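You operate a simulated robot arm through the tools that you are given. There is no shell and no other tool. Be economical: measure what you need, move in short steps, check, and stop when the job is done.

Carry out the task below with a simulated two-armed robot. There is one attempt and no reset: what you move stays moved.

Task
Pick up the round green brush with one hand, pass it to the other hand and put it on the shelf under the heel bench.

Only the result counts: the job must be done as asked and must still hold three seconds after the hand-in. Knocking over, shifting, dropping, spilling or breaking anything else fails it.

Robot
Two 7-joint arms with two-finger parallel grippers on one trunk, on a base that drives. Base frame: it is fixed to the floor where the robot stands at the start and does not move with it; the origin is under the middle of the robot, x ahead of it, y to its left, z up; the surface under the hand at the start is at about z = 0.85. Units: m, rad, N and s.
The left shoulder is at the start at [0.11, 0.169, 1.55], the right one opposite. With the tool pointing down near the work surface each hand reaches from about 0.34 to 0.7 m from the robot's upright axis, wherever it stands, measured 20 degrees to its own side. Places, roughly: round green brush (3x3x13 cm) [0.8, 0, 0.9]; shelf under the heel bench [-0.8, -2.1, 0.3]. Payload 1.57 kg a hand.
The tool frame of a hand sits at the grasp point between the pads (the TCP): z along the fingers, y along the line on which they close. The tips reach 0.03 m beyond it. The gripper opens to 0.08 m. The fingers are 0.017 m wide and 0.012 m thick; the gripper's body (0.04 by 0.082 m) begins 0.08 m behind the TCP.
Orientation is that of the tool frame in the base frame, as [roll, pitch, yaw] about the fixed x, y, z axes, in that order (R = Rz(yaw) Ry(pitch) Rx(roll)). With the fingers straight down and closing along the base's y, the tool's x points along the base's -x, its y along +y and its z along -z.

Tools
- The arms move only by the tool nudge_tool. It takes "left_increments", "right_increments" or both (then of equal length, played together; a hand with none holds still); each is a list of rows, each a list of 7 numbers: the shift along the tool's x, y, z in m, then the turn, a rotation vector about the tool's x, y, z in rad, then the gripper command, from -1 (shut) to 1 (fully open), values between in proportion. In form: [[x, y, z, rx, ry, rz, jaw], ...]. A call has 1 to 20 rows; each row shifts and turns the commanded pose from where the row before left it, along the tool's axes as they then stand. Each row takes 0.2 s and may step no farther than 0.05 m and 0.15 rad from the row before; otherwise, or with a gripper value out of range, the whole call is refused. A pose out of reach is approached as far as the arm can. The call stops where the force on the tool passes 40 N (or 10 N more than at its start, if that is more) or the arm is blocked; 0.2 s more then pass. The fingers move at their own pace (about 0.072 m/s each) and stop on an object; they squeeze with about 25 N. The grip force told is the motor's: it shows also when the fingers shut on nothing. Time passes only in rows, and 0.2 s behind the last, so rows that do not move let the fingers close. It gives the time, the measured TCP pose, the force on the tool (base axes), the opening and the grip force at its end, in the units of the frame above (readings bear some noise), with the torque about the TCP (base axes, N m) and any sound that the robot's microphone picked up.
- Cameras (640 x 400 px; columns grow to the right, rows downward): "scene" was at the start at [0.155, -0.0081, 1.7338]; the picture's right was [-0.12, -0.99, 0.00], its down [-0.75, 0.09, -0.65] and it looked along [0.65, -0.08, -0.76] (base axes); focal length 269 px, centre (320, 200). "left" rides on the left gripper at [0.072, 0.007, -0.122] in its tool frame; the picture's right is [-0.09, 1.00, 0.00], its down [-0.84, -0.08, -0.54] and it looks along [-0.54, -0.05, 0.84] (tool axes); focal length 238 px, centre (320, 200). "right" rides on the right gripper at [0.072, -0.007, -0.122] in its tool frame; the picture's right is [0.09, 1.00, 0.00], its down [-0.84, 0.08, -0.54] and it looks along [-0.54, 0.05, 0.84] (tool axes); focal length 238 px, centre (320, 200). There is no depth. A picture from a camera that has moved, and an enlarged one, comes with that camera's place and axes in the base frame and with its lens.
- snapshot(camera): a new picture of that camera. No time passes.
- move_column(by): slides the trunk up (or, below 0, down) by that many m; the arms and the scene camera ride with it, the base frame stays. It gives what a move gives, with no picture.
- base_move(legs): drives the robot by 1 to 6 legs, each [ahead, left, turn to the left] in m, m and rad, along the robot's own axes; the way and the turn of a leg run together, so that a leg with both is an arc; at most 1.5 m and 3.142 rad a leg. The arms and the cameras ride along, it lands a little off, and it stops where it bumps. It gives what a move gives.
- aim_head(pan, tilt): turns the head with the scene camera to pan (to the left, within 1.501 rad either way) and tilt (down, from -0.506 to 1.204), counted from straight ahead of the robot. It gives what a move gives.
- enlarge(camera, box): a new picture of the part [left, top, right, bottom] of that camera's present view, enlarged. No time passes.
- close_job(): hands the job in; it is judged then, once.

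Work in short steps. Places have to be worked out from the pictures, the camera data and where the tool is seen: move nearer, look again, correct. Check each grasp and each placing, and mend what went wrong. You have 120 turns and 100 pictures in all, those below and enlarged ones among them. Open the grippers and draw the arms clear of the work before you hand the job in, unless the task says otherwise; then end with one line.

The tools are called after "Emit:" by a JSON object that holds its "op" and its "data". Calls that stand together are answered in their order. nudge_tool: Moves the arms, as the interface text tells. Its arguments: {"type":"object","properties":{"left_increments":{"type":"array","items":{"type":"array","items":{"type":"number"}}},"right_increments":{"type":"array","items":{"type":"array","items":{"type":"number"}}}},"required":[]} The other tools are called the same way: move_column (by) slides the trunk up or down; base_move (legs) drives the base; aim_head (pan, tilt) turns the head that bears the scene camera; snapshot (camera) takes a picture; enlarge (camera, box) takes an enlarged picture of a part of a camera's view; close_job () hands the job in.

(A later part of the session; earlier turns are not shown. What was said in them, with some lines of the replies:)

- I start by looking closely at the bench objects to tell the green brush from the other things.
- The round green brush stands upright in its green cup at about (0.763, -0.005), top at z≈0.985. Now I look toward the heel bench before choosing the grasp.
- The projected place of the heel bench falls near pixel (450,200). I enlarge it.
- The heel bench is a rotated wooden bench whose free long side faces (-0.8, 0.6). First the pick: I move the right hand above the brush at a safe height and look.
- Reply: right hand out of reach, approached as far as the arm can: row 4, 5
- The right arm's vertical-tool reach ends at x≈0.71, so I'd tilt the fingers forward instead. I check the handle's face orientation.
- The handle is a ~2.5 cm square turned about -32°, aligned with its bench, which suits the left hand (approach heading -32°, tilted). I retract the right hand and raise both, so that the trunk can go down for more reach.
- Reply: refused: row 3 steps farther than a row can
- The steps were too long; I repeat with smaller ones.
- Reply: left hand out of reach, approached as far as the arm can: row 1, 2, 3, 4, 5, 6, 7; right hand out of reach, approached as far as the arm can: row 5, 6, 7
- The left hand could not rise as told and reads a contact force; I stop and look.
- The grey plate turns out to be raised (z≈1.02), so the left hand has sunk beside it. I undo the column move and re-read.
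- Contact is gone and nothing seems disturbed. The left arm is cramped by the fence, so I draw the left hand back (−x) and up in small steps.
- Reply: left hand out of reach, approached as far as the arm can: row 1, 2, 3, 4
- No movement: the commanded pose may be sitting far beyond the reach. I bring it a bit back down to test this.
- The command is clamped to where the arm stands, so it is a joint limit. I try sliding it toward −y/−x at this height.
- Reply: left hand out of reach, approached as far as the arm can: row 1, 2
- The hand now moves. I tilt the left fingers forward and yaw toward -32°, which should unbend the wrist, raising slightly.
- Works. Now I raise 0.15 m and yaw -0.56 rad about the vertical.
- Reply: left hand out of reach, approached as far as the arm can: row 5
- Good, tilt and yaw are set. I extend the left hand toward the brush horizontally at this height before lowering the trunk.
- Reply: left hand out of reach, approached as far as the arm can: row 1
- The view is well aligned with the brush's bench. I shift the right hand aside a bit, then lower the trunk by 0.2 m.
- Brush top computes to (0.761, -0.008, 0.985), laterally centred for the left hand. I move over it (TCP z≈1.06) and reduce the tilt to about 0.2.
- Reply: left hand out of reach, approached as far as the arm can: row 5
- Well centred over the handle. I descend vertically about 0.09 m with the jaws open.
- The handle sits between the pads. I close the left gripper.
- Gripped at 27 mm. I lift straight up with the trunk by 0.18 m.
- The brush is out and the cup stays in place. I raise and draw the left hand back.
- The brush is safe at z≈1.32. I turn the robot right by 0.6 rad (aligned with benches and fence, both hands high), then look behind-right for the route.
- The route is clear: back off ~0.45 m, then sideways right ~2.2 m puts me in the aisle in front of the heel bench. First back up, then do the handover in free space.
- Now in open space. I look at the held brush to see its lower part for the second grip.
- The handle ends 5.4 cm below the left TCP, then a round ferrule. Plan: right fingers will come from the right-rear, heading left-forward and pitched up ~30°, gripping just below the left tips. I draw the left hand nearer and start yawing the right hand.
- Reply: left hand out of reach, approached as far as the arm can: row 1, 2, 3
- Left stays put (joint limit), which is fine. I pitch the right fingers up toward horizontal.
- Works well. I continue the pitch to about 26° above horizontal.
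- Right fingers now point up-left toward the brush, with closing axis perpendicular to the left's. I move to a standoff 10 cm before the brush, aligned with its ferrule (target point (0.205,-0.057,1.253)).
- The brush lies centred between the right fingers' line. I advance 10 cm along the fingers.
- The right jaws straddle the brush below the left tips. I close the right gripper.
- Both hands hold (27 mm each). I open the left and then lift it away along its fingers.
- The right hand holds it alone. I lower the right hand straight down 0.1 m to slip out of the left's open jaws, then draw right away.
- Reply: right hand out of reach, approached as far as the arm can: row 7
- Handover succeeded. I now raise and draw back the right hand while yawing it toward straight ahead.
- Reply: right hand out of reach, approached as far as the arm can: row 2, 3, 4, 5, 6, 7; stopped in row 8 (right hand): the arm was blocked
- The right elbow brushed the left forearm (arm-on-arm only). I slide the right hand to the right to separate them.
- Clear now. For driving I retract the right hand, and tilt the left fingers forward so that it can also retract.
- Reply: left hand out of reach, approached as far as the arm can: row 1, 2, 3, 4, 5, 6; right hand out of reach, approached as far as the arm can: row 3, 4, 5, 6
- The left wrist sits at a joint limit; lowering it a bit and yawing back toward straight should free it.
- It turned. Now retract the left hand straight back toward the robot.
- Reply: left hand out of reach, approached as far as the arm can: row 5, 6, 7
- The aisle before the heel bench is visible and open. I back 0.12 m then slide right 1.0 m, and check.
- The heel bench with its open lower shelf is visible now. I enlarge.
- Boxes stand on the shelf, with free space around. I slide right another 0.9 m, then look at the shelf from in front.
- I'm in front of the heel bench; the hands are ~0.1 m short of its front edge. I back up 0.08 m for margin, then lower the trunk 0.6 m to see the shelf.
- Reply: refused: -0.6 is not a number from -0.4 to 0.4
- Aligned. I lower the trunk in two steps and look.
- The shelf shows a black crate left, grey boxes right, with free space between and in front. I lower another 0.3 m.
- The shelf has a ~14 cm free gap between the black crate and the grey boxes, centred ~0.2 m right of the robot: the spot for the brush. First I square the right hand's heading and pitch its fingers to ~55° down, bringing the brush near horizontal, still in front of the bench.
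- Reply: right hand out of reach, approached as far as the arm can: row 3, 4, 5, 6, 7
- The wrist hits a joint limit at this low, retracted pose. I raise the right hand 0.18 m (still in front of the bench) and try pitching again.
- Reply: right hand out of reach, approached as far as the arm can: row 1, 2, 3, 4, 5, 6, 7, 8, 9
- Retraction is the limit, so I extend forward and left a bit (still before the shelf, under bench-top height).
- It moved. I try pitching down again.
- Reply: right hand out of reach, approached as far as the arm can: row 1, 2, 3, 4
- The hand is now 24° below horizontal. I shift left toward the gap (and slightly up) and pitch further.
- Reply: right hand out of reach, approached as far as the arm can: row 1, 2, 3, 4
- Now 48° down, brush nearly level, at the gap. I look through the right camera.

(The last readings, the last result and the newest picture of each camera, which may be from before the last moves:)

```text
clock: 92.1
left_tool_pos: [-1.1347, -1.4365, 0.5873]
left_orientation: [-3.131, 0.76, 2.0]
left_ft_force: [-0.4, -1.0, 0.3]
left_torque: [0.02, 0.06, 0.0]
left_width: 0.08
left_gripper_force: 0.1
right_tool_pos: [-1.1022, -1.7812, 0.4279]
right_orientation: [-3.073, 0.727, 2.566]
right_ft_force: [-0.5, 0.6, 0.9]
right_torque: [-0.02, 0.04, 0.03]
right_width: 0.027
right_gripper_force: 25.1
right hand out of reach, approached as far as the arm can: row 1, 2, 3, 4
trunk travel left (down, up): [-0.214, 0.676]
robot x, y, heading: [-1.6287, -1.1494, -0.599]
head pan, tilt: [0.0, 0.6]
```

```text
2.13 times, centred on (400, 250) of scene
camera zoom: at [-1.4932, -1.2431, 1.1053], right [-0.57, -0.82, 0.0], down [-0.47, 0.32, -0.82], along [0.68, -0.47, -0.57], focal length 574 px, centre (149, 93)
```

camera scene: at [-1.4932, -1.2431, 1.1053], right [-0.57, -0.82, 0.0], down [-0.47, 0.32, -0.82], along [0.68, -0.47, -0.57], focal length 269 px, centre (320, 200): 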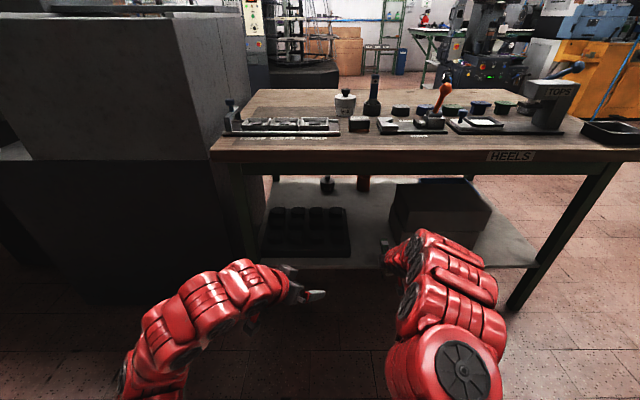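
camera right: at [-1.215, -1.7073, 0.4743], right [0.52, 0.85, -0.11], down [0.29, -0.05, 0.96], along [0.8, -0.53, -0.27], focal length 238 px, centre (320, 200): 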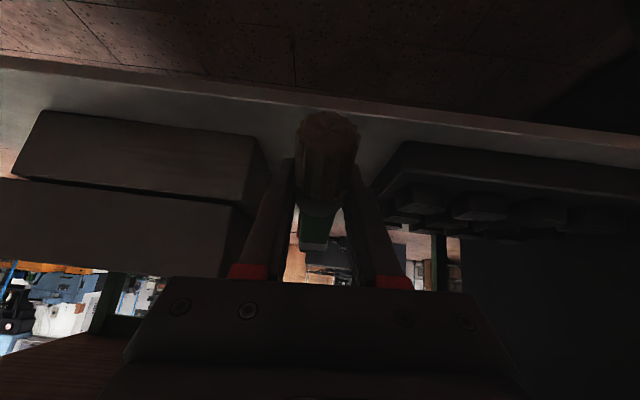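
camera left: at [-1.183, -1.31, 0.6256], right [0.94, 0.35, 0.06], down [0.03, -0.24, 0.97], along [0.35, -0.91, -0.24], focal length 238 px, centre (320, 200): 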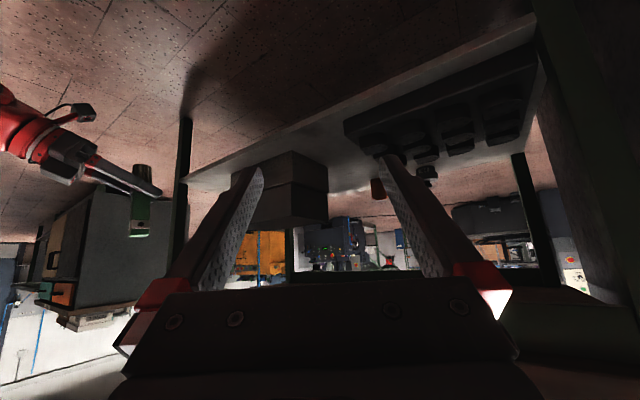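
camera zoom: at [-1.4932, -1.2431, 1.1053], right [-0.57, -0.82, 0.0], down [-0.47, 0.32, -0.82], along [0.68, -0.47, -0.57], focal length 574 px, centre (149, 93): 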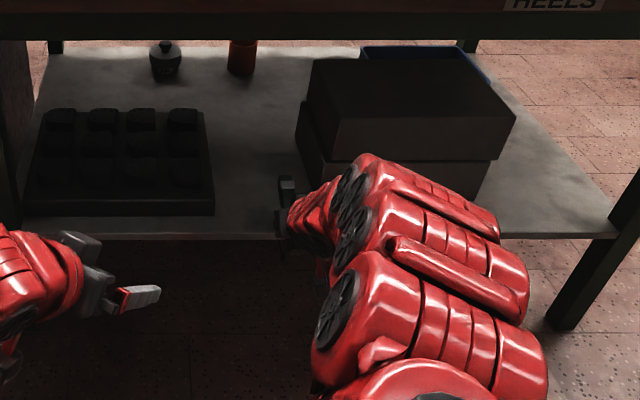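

The gap is ~0.19 m wide, and the brush is centred on it (l≈-2.09). I drive the base forward 0.12 m with the arm fixed, then check.

Emit:
{"op": "base_move", "data": {"legs": [[0.12, 0, 0]]}}

Emit:
{"op": "snapshot", "data": {"camera": "right"}}

Emit:
{"op": "snapshot", "data": {"camera": "scene"}}

```text
clock: 93.4
left_tool_pos: [-1.034, -1.5059, 0.5874]
left_orientation: [-3.131, 0.762, 2.001]
left_ft_force: [-0.2, -1.5, -0.5]
left_torque: [-0.02, 0.02, 0.02]
left_width: 0.0799
left_gripper_force: 0.0
right_tool_pos: [-1.0026, -1.8498, 0.428]
right_orientation: [-3.073, 0.724, 2.564]
right_ft_force: [0.6, -0.5, -0.5]
right_torque: [0.01, -0.02, -0.04]
right_width: 0.0274
right_gripper_force: 25.1
trunk travel left (down, up): [-0.214, 0.676]
robot x, y, heading: [-1.5329, -1.219, -0.598]
head pan, tilt: [0.0, 0.6]
```

```text
40 pictures are left
camera right: at [-1.115, -1.7756, 0.4737], right [0.52, 0.85, -0.11], down [0.29, -0.05, 0.96], along [0.8, -0.53, -0.27], focal length 238 px, centre (320, 200)
```

right: 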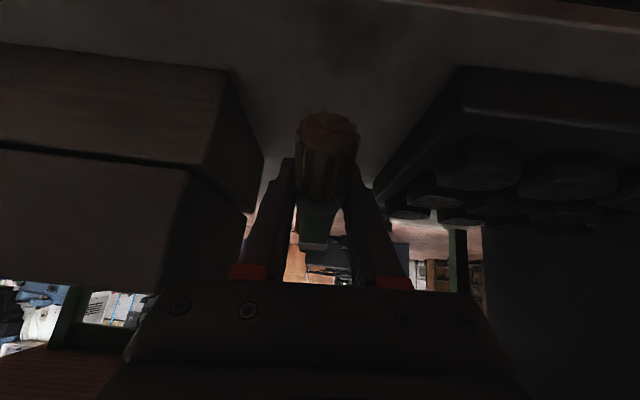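

```text
39 pictures are left
camera scene: at [-1.3928, -1.3119, 1.1052], right [-0.57, -0.82, 0.0], down [-0.47, 0.32, -0.82], along [0.68, -0.47, -0.57], focal length 269 px, centre (320, 200)
```

scene: 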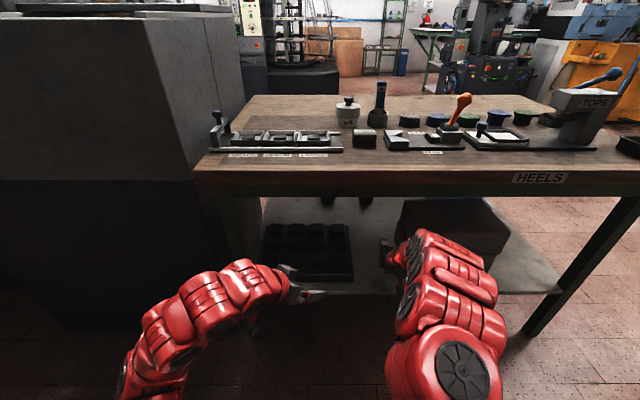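

Shelf edge computes to ~0.2 and its surface z≈0.305; the TCP is at 0.223 in that direction. I go 0.07 m further in and pitch slightly more to level the brush.

Emit:
{"op": "base_move", "data": {"legs": [[0.07, 0, 0]]}}

Emit:
{"op": "nudge_tool", "data": {"right_increments": [[0, 0, 0, 0, 0.1, 0, -1], [0, 0, 0, 0, 0.1, 0, -1], [0, 0, 0, 0, 0, 0, -1]]}}

Emit:
{"op": "snapshot", "data": {"camera": "right"}}

Emit:
{"op": "snapshot", "data": {"camera": "left"}}

```text
clock: 94.4
left_tool_pos: [-0.9755, -1.5446, 0.5864]
left_orientation: [-3.13, 0.761, 2.0]
left_ft_force: [-0.7, -0.3, -0.5]
left_torque: [-0.01, 0.0, 0.03]
left_width: 0.0801
left_gripper_force: 0.1
right_tool_pos: [-0.9455, -1.8908, 0.4281]
right_orientation: [-3.074, 0.724, 2.565]
right_ft_force: [0.2, -0.2, 1.1]
right_torque: [-0.03, 0.03, 0.0]
right_width: 0.0276
right_gripper_force: 24.8
trunk travel left (down, up): [-0.214, 0.676]
robot x, y, heading: [-1.4748, -1.2584, -0.603]
head pan, tilt: [0.0, 0.6]
```

```text
clock: 95.2
left_tool_pos: [-0.9774, -1.5445, 0.5886]
left_orientation: [-3.131, 0.761, 2.0]
left_ft_force: [0.6, 0.0, -0.2]
left_torque: [-0.02, 0.01, 0.03]
left_width: 0.08
left_gripper_force: 0.0
right_tool_pos: [-0.9453, -1.8991, 0.4336]
right_orientation: [-3.049, 0.642, 2.554]
right_ft_force: [-0.9, -0.1, -0.5]
right_torque: [-0.01, 0.02, 0.02]
right_width: 0.0274
right_gripper_force: 25.2
right hand out of reach, approached as far as the arm can: row 1, 2
trunk travel left (down, up): [-0.214, 0.676]
robot x, y, heading: [-1.47, -1.2574, -0.605]
head pan, tilt: [0.0, 0.6]
```

```text
38 pictures are left
camera right: at [-1.051, -1.8227, 0.4903], right [0.53, 0.83, -0.13], down [0.36, -0.09, 0.93], along [0.76, -0.54, -0.35], focal length 238 px, centre (320, 200)
```

right: 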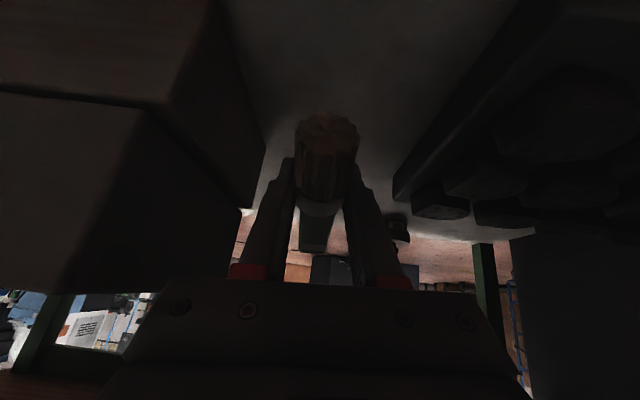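

```text
37 pictures are left
camera left: at [-1.0255, -1.4182, 0.6255], right [0.94, 0.35, 0.06], down [0.03, -0.24, 0.97], along [0.35, -0.91, -0.24], focal length 238 px, centre (320, 200)
```

left: 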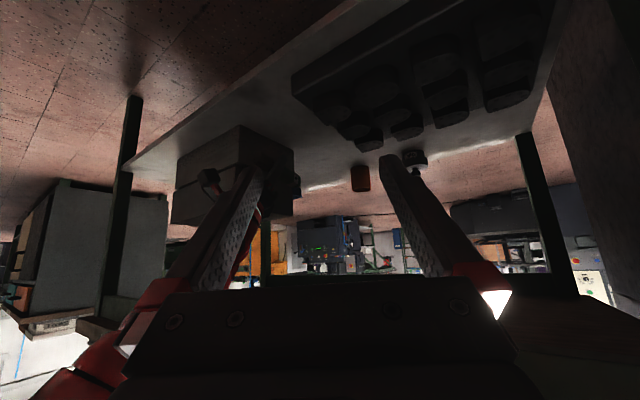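

The brush is over the gap, well inside the shelf edge. I lower the trunk 0.075 m, then feel down with small nudges.

Emit:
{"op": "move_column", "data": {"by": -0.075}}

Emit:
{"op": "nudge_tool", "data": {"right_increments": [[0.003, 0, 0.004, 0, 0, 0, -1], [0.003, 0, 0.004, 0, 0, 0, -1], [0, 0, 0, 0, 0, 0, -1]]}}

Emit:
{"op": "snapshot", "data": {"camera": "right"}}

Emit:
{"op": "snapshot", "data": {"camera": "left"}}

```text
clock: 96.3
left_tool_pos: [-0.9762, -1.5446, 0.512]
left_orientation: [-3.13, 0.76, 1.999]
left_ft_force: [1.0, 0.1, -0.1]
left_torque: [-0.01, -0.03, -0.02]
left_width: 0.0803
left_gripper_force: 0.1
right_tool_pos: [-0.9445, -1.8986, 0.3599]
right_orientation: [-3.049, 0.645, 2.553]
right_ft_force: [0.2, 0.2, -0.5]
right_torque: [0.03, 0.04, -0.02]
right_width: 0.0274
right_gripper_force: 24.5
trunk travel left (down, up): [-0.139, 0.751]
robot x, y, heading: [-1.4741, -1.2595, -0.603]
head pan, tilt: [0.0, 0.6]
```

```text
clock: 97.1
left_tool_pos: [-0.978, -1.5439, 0.5124]
left_orientation: [-3.131, 0.761, 1.998]
left_ft_force: [0.4, -0.4, 0.4]
left_torque: [0.0, -0.03, 0.02]
left_width: 0.0801
left_gripper_force: 0.2
right_tool_pos: [-0.9454, -1.9006, 0.349]
right_orientation: [-3.05, 0.643, 2.552]
right_ft_force: [-0.5, -0.6, -0.2]
right_torque: [0.01, 0.0, 0.01]
right_width: 0.0275
right_gripper_force: 24.8
trunk travel left (down, up): [-0.139, 0.751]
robot x, y, heading: [-1.4725, -1.2568, -0.604]
head pan, tilt: [0.0, 0.6]
```

```text
36 pictures are left
camera right: at [-1.051, -1.8233, 0.4055], right [0.54, 0.83, -0.13], down [0.36, -0.09, 0.93], along [0.76, -0.54, -0.35], focal length 238 px, centre (320, 200)
```

right: 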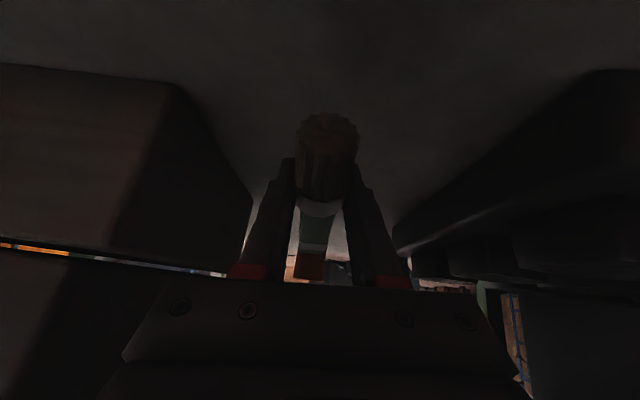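

```text
35 pictures are left
camera left: at [-1.0255, -1.4182, 0.5504], right [0.94, 0.35, 0.06], down [0.03, -0.24, 0.97], along [0.35, -0.91, -0.24], focal length 238 px, centre (320, 200)
```

left: 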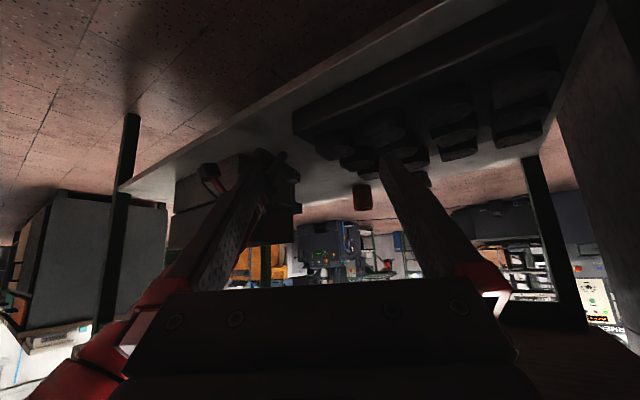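

No contact yet at z 0.349. I continue down in small steps.

Emit:
{"op": "nudge_tool", "data": {"right_increments": [[0.0024, 0, 0.0032, 0, 0, 0, -1], [0.0024, 0, 0.0032, 0, 0, 0, -1], [0.0018, 0, 0.0024, 0, 0, 0, -1], [0, 0, 0, 0, 0, 0, -1]]}}

```text
clock: 98.1
left_tool_pos: [-0.976, -1.5448, 0.5134]
left_orientation: [-3.131, 0.761, 1.999]
left_ft_force: [-0.8, 0.3, -0.1]
left_torque: [-0.03, 0.0, 0.01]
left_width: 0.0801
left_gripper_force: 0.0
right_tool_pos: [-0.9457, -1.8998, 0.3365]
right_orientation: [-3.049, 0.645, 2.555]
right_ft_force: [-0.1, 0.1, 0.2]
right_torque: [0.03, -0.01, 0.0]
right_width: 0.0272
right_gripper_force: 25.4
trunk travel left (down, up): [-0.139, 0.751]
robot x, y, heading: [-1.4702, -1.2581, -0.604]
head pan, tilt: [0.0, 0.6]
```

Still free. A few millimetres more, step by step.

Emit:
{"op": "nudge_tool", "data": {"right_increments": [[0.0018, 0, 0.0024, 0, 0, 0, -1], [0.0018, 0, 0.0024, 0, 0, 0, -1], [0, 0, 0, 0, 0, 0, -1]]}}

```text
clock: 98.9
left_tool_pos: [-0.978, -1.5453, 0.5123]
left_orientation: [-3.129, 0.76, 2.0]
left_ft_force: [0.4, 0.2, 0.3]
left_torque: [-0.04, -0.01, 0.04]
left_width: 0.08
left_gripper_force: 0.1
right_tool_pos: [-0.9449, -1.9009, 0.3324]
right_orientation: [-3.048, 0.643, 2.55]
right_ft_force: [0.4, 0.5, -0.1]
right_torque: [0.02, -0.02, 0.02]
right_width: 0.0274
right_gripper_force: 25.0
trunk travel left (down, up): [-0.139, 0.751]
robot x, y, heading: [-1.4703, -1.2573, -0.6]
head pan, tilt: [0.0, 0.6]
```

Emit:
{"op": "nudge_tool", "data": {"right_increments": [[0.0018, 0, 0.0024, 0, 0, 0, -1], [0.0018, 0, 0.0024, 0, 0, 0, -1], [0.0018, 0, 0.0024, 0, 0, 0, -1], [0, 0, 0, 0, 0, 0, -1]]}}

```text
clock: 100.0
left_tool_pos: [-0.9791, -1.5434, 0.5124]
left_orientation: [-3.132, 0.762, 2.001]
left_ft_force: [0.4, 0.4, 0.2]
left_torque: [0.0, -0.01, -0.01]
left_width: 0.08
left_gripper_force: 0.1
right_tool_pos: [-0.9439, -1.9016, 0.3299]
right_orientation: [-3.049, 0.658, 2.553]
right_ft_force: [-2.4, 0.1, 20.7]
right_torque: [0.15, -0.34, 0.09]
right_width: 0.0275
right_gripper_force: 25.1
trunk travel left (down, up): [-0.139, 0.751]
robot x, y, heading: [-1.4712, -1.2567, -0.604]
head pan, tilt: [0.0, 0.6]
stopped in row 4 (right hand): the force on the tool passed its limit at 41 N (the readings are from after the stop); the commanded pose is now the measured one
```

Contact at z≈0.33. I back off 3 mm and open the jaws gradually.

Emit:
{"op": "nudge_tool", "data": {"right_increments": [[-0.0012, 0, -0.0016, 0, 0, 0, -1], [0, 0, 0, 0, 0, 0, -0.2], [0, 0, 0, 0, 0, 0, -0.2], [0, 0, 0, 0, 0, 0, 0.1], [0, 0, 0, 0, 0, 0, 0.3], [0, 0, 0, 0, 0, 0, 0.3]]}}

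Emit:
{"op": "snapshot", "data": {"camera": "right"}}

Emit:
{"op": "snapshot", "data": {"camera": "left"}}

```text
clock: 101.4
left_tool_pos: [-0.9776, -1.5452, 0.5141]
left_orientation: [-3.133, 0.762, 1.999]
left_ft_force: [0.4, -0.7, -0.1]
left_torque: [-0.01, 0.01, -0.01]
left_width: 0.08
left_gripper_force: 0.0
right_tool_pos: [-0.945, -1.9031, 0.3293]
right_orientation: [-3.049, 0.653, 2.551]
right_ft_force: [-5.5, -20.4, 23.7]
right_torque: [-0.41, -0.44, -0.49]
right_width: 0.0344
right_gripper_force: 0.0
trunk travel left (down, up): [-0.139, 0.751]
robot x, y, heading: [-1.4732, -1.2568, -0.599]
head pan, tilt: [0.0, 0.6]
```

```text
34 pictures are left
camera right: at [-1.0526, -1.8264, 0.3857], right [0.54, 0.83, -0.13], down [0.35, -0.08, 0.93], along [0.77, -0.55, -0.34], focal length 238 px, centre (320, 200)
```

right: 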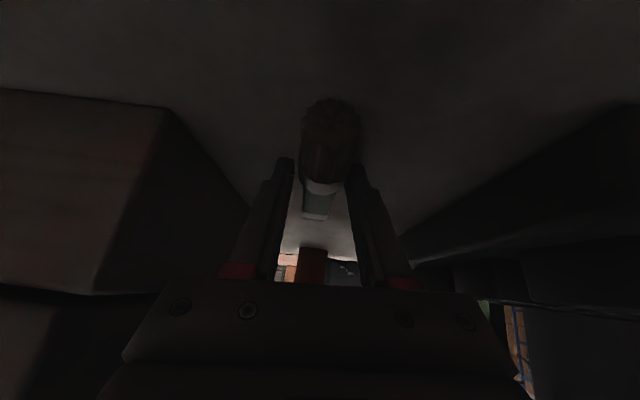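

```text
33 pictures are left
camera left: at [-1.0268, -1.4179, 0.5517], right [0.94, 0.35, 0.06], down [0.03, -0.24, 0.97], along [0.35, -0.91, -0.23], focal length 238 px, centre (320, 200)
```

left: 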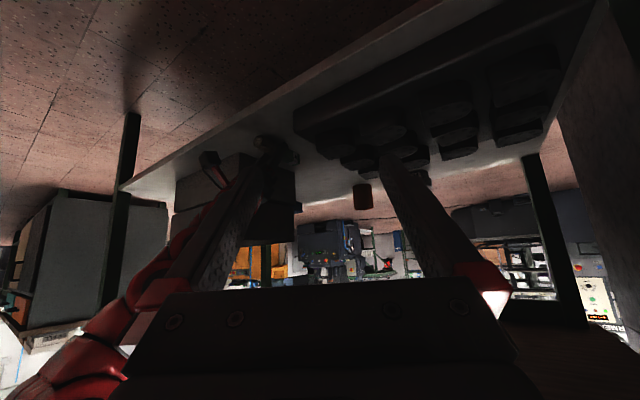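

The brush has settled on the shelf, but the fingertips still press on it. I rise 1 cm slowly, then open fully.

Emit:
{"op": "nudge_tool", "data": {"right_increments": [[-0.003, 0, -0.004, 0, 0, 0, 0.2], [-0.003, 0, -0.004, 0, 0, 0, 0.2], [0, 0, 0, 0, 0, 0, 0.6], [0, 0, 0, 0, 0, 0, 0.9], [0, 0, 0, 0, 0, 0, 0.9], [0, 0, 0, 0, 0, 0, 0.9]]}}

Emit:
{"op": "snapshot", "data": {"camera": "right"}}

```text
clock: 102.8
left_tool_pos: [-0.9773, -1.5456, 0.5122]
left_orientation: [-3.131, 0.763, 2.001]
left_ft_force: [-0.4, 0.1, 0.5]
left_torque: [0.01, -0.01, 0.03]
left_width: 0.0801
left_gripper_force: 0.1
right_tool_pos: [-0.9444, -1.9013, 0.3369]
right_orientation: [-3.049, 0.651, 2.553]
right_ft_force: [0.7, 0.0, 0.1]
right_torque: [-0.03, 0.01, -0.01]
right_width: 0.0761
right_gripper_force: 0.0
trunk travel left (down, up): [-0.139, 0.751]
robot x, y, heading: [-1.4702, -1.257, -0.603]
head pan, tilt: [0.0, 0.6]
```

```text
32 pictures are left
camera right: at [-1.0506, -1.8247, 0.3931], right [0.54, 0.83, -0.13], down [0.36, -0.09, 0.93], along [0.77, -0.54, -0.34], focal length 238 px, centre (320, 200)
```

right: 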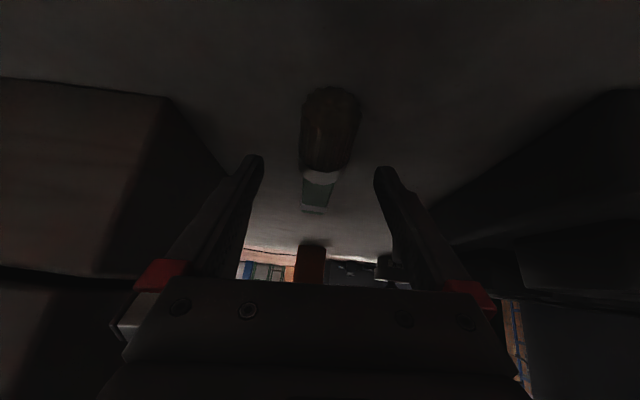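

The brush lies free on the shelf. I retreat up along the fingers, then drive back.

Emit:
{"op": "nudge_tool", "data": {"right_increments": [[0, 0, -0.02, 0, 0, 0, 0.9], [0, 0, -0.02, 0, 0, 0, 0.9], [0, 0, -0.02, 0, 0, 0, 0.9], [0, 0, -0.02, 0, 0, 0, 0.9], [0, 0, 0, 0, 0, 0, 0.9]]}}

```text
clock: 104.0
left_tool_pos: [-0.9775, -1.5455, 0.512]
left_orientation: [-3.131, 0.76, 2.0]
left_ft_force: [-0.2, -0.3, -0.4]
left_torque: [0.02, 0.01, -0.02]
left_width: 0.0802
left_gripper_force: 0.0
right_tool_pos: [-0.9475, -1.8831, 0.3547]
right_orientation: [-3.039, 0.653, 2.553]
right_ft_force: [0.3, -0.6, 0.1]
right_torque: [0.03, 0.01, 0.0]
right_width: 0.0761
right_gripper_force: 0.0
right hand out of reach, approached as far as the arm can: row 1, 2, 3, 4
trunk travel left (down, up): [-0.139, 0.751]
robot x, y, heading: [-1.4728, -1.2598, -0.598]
head pan, tilt: [0.0, 0.6]
```

I raise the trunk 0.075 m (the height at which I came in), then back the base out.

Emit:
{"op": "move_column", "data": {"by": 0.075}}

Emit:
{"op": "base_move", "data": {"legs": [[-0.26, 0, 0]]}}

Emit:
{"op": "snapshot", "data": {"camera": "scene"}}

Emit:
{"op": "snapshot", "data": {"camera": "right"}}

```text
clock: 105.1
left_tool_pos: [-0.977, -1.5447, 0.5859]
left_orientation: [-3.13, 0.761, 2.0]
left_ft_force: [0.5, 0.3, -0.6]
left_torque: [-0.02, 0.0, 0.02]
left_width: 0.08
left_gripper_force: 0.0
right_tool_pos: [-0.945, -1.8818, 0.4294]
right_orientation: [-3.041, 0.655, 2.554]
right_ft_force: [0.0, -0.2, -0.5]
right_torque: [-0.01, 0.02, -0.01]
right_width: 0.0761
right_gripper_force: 0.1
trunk travel left (down, up): [-0.214, 0.676]
robot x, y, heading: [-1.4764, -1.2557, -0.599]
head pan, tilt: [0.0, 0.6]
```

```text
clock: 107.0
left_tool_pos: [-1.1924, -1.3968, 0.5888]
left_orientation: [-3.131, 0.761, 2.0]
left_ft_force: [0.3, -0.3, 0.7]
left_torque: [0.04, -0.05, 0.02]
left_width: 0.0797
left_gripper_force: 0.0
right_tool_pos: [-1.1609, -1.7354, 0.4292]
right_orientation: [-3.039, 0.653, 2.555]
right_ft_force: [-0.1, -0.1, 0.0]
right_torque: [0.03, 0.0, 0.01]
right_width: 0.076
right_gripper_force: 0.1
trunk travel left (down, up): [-0.214, 0.676]
robot x, y, heading: [-1.6869, -1.105, -0.602]
head pan, tilt: [0.0, 0.6]
```

```text
31 pictures are left
camera scene: at [-1.5513, -1.2029, 1.1054], right [-0.57, -0.82, 0.0], down [-0.47, 0.32, -0.83], along [0.68, -0.47, -0.56], focal length 269 px, centre (320, 200)
```

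scene: 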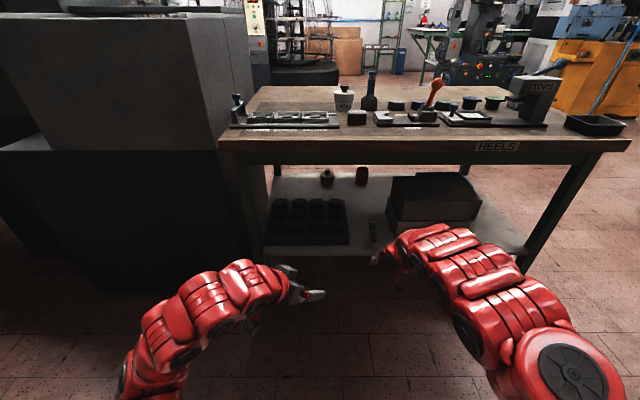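

```text
30 pictures are left
camera right: at [-1.2668, -1.658, 0.4849], right [0.54, 0.83, -0.14], down [0.36, -0.08, 0.93], along [0.76, -0.55, -0.34], focal length 238 px, centre (320, 200)
```

right: 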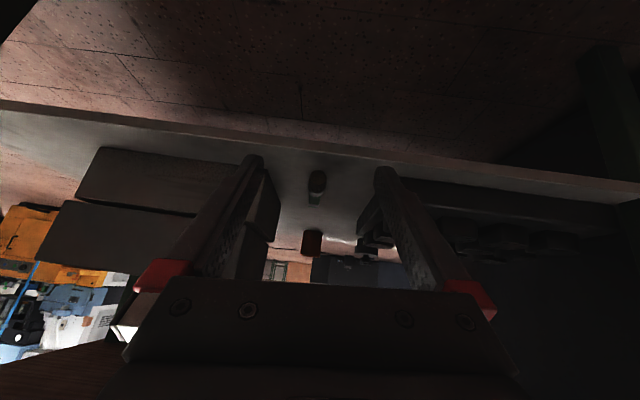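

The brush shows at (373,233) on the shelf between crate and boxes. I enlarge to confirm.

Emit:
{"op": "enlarge", "data": {"camera": "scene", "box": [320, 170, 440, 270]}}

```text
4.00 times, centred on (380, 220) of scene
camera zoom: at [-1.5513, -1.2029, 1.1054], right [-0.57, -0.82, 0.0], down [-0.47, 0.32, -0.83], along [0.68, -0.47, -0.56], focal length 1075 px, centre (80, 120)
```

zoom: 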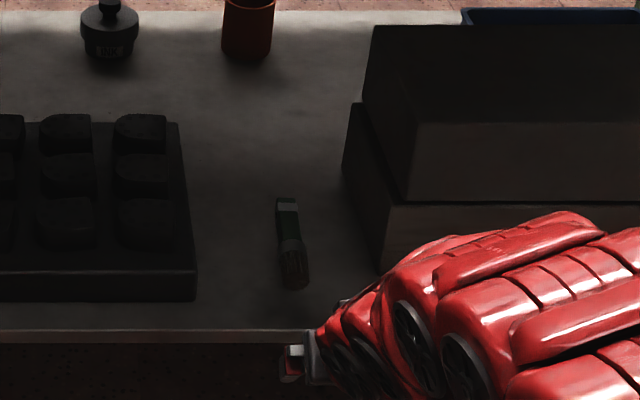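

The brush lies flat on the shelf, nothing else disturbed, both hands open and clear. I open the right jaw fully and hand in.

Emit:
{"op": "nudge_tool", "data": {"right_increments": [[0, 0, 0, 0, 0, 0, 1], [0, 0, 0, 0, 0, 0, 1]]}}

Emit:
{"op": "close_job", "data": {}}

```text
clock: 107.6
left_tool_pos: [-1.1923, -1.3974, 0.5879]
left_orientation: [-3.129, 0.762, 2.002]
left_ft_force: [0.5, -0.8, 0.1]
left_torque: [0.01, 0.04, -0.03]
left_width: 0.0801
left_gripper_force: 0.0
right_tool_pos: [-1.1611, -1.7339, 0.4297]
right_orientation: [-3.036, 0.655, 2.556]
right_ft_force: [0.1, 0.0, 0.6]
right_torque: [-0.02, 0.03, -0.01]
right_width: 0.0802
right_gripper_force: 0.0
trunk travel left (down, up): [-0.214, 0.676]
robot x, y, heading: [-1.6849, -1.1099, -0.599]
head pan, tilt: [0.0, 0.6]
```

```text
The job is handed in.
```

I picked up the round green brush with the left hand, passed it to the right hand and laid it on the shelf under the heel bench. It lies between the black crate and the grey boxes; the last pictures show nothing shifted there. The left hand lightly touched something beside the first bench early on, and later pictures show nothing moved there.
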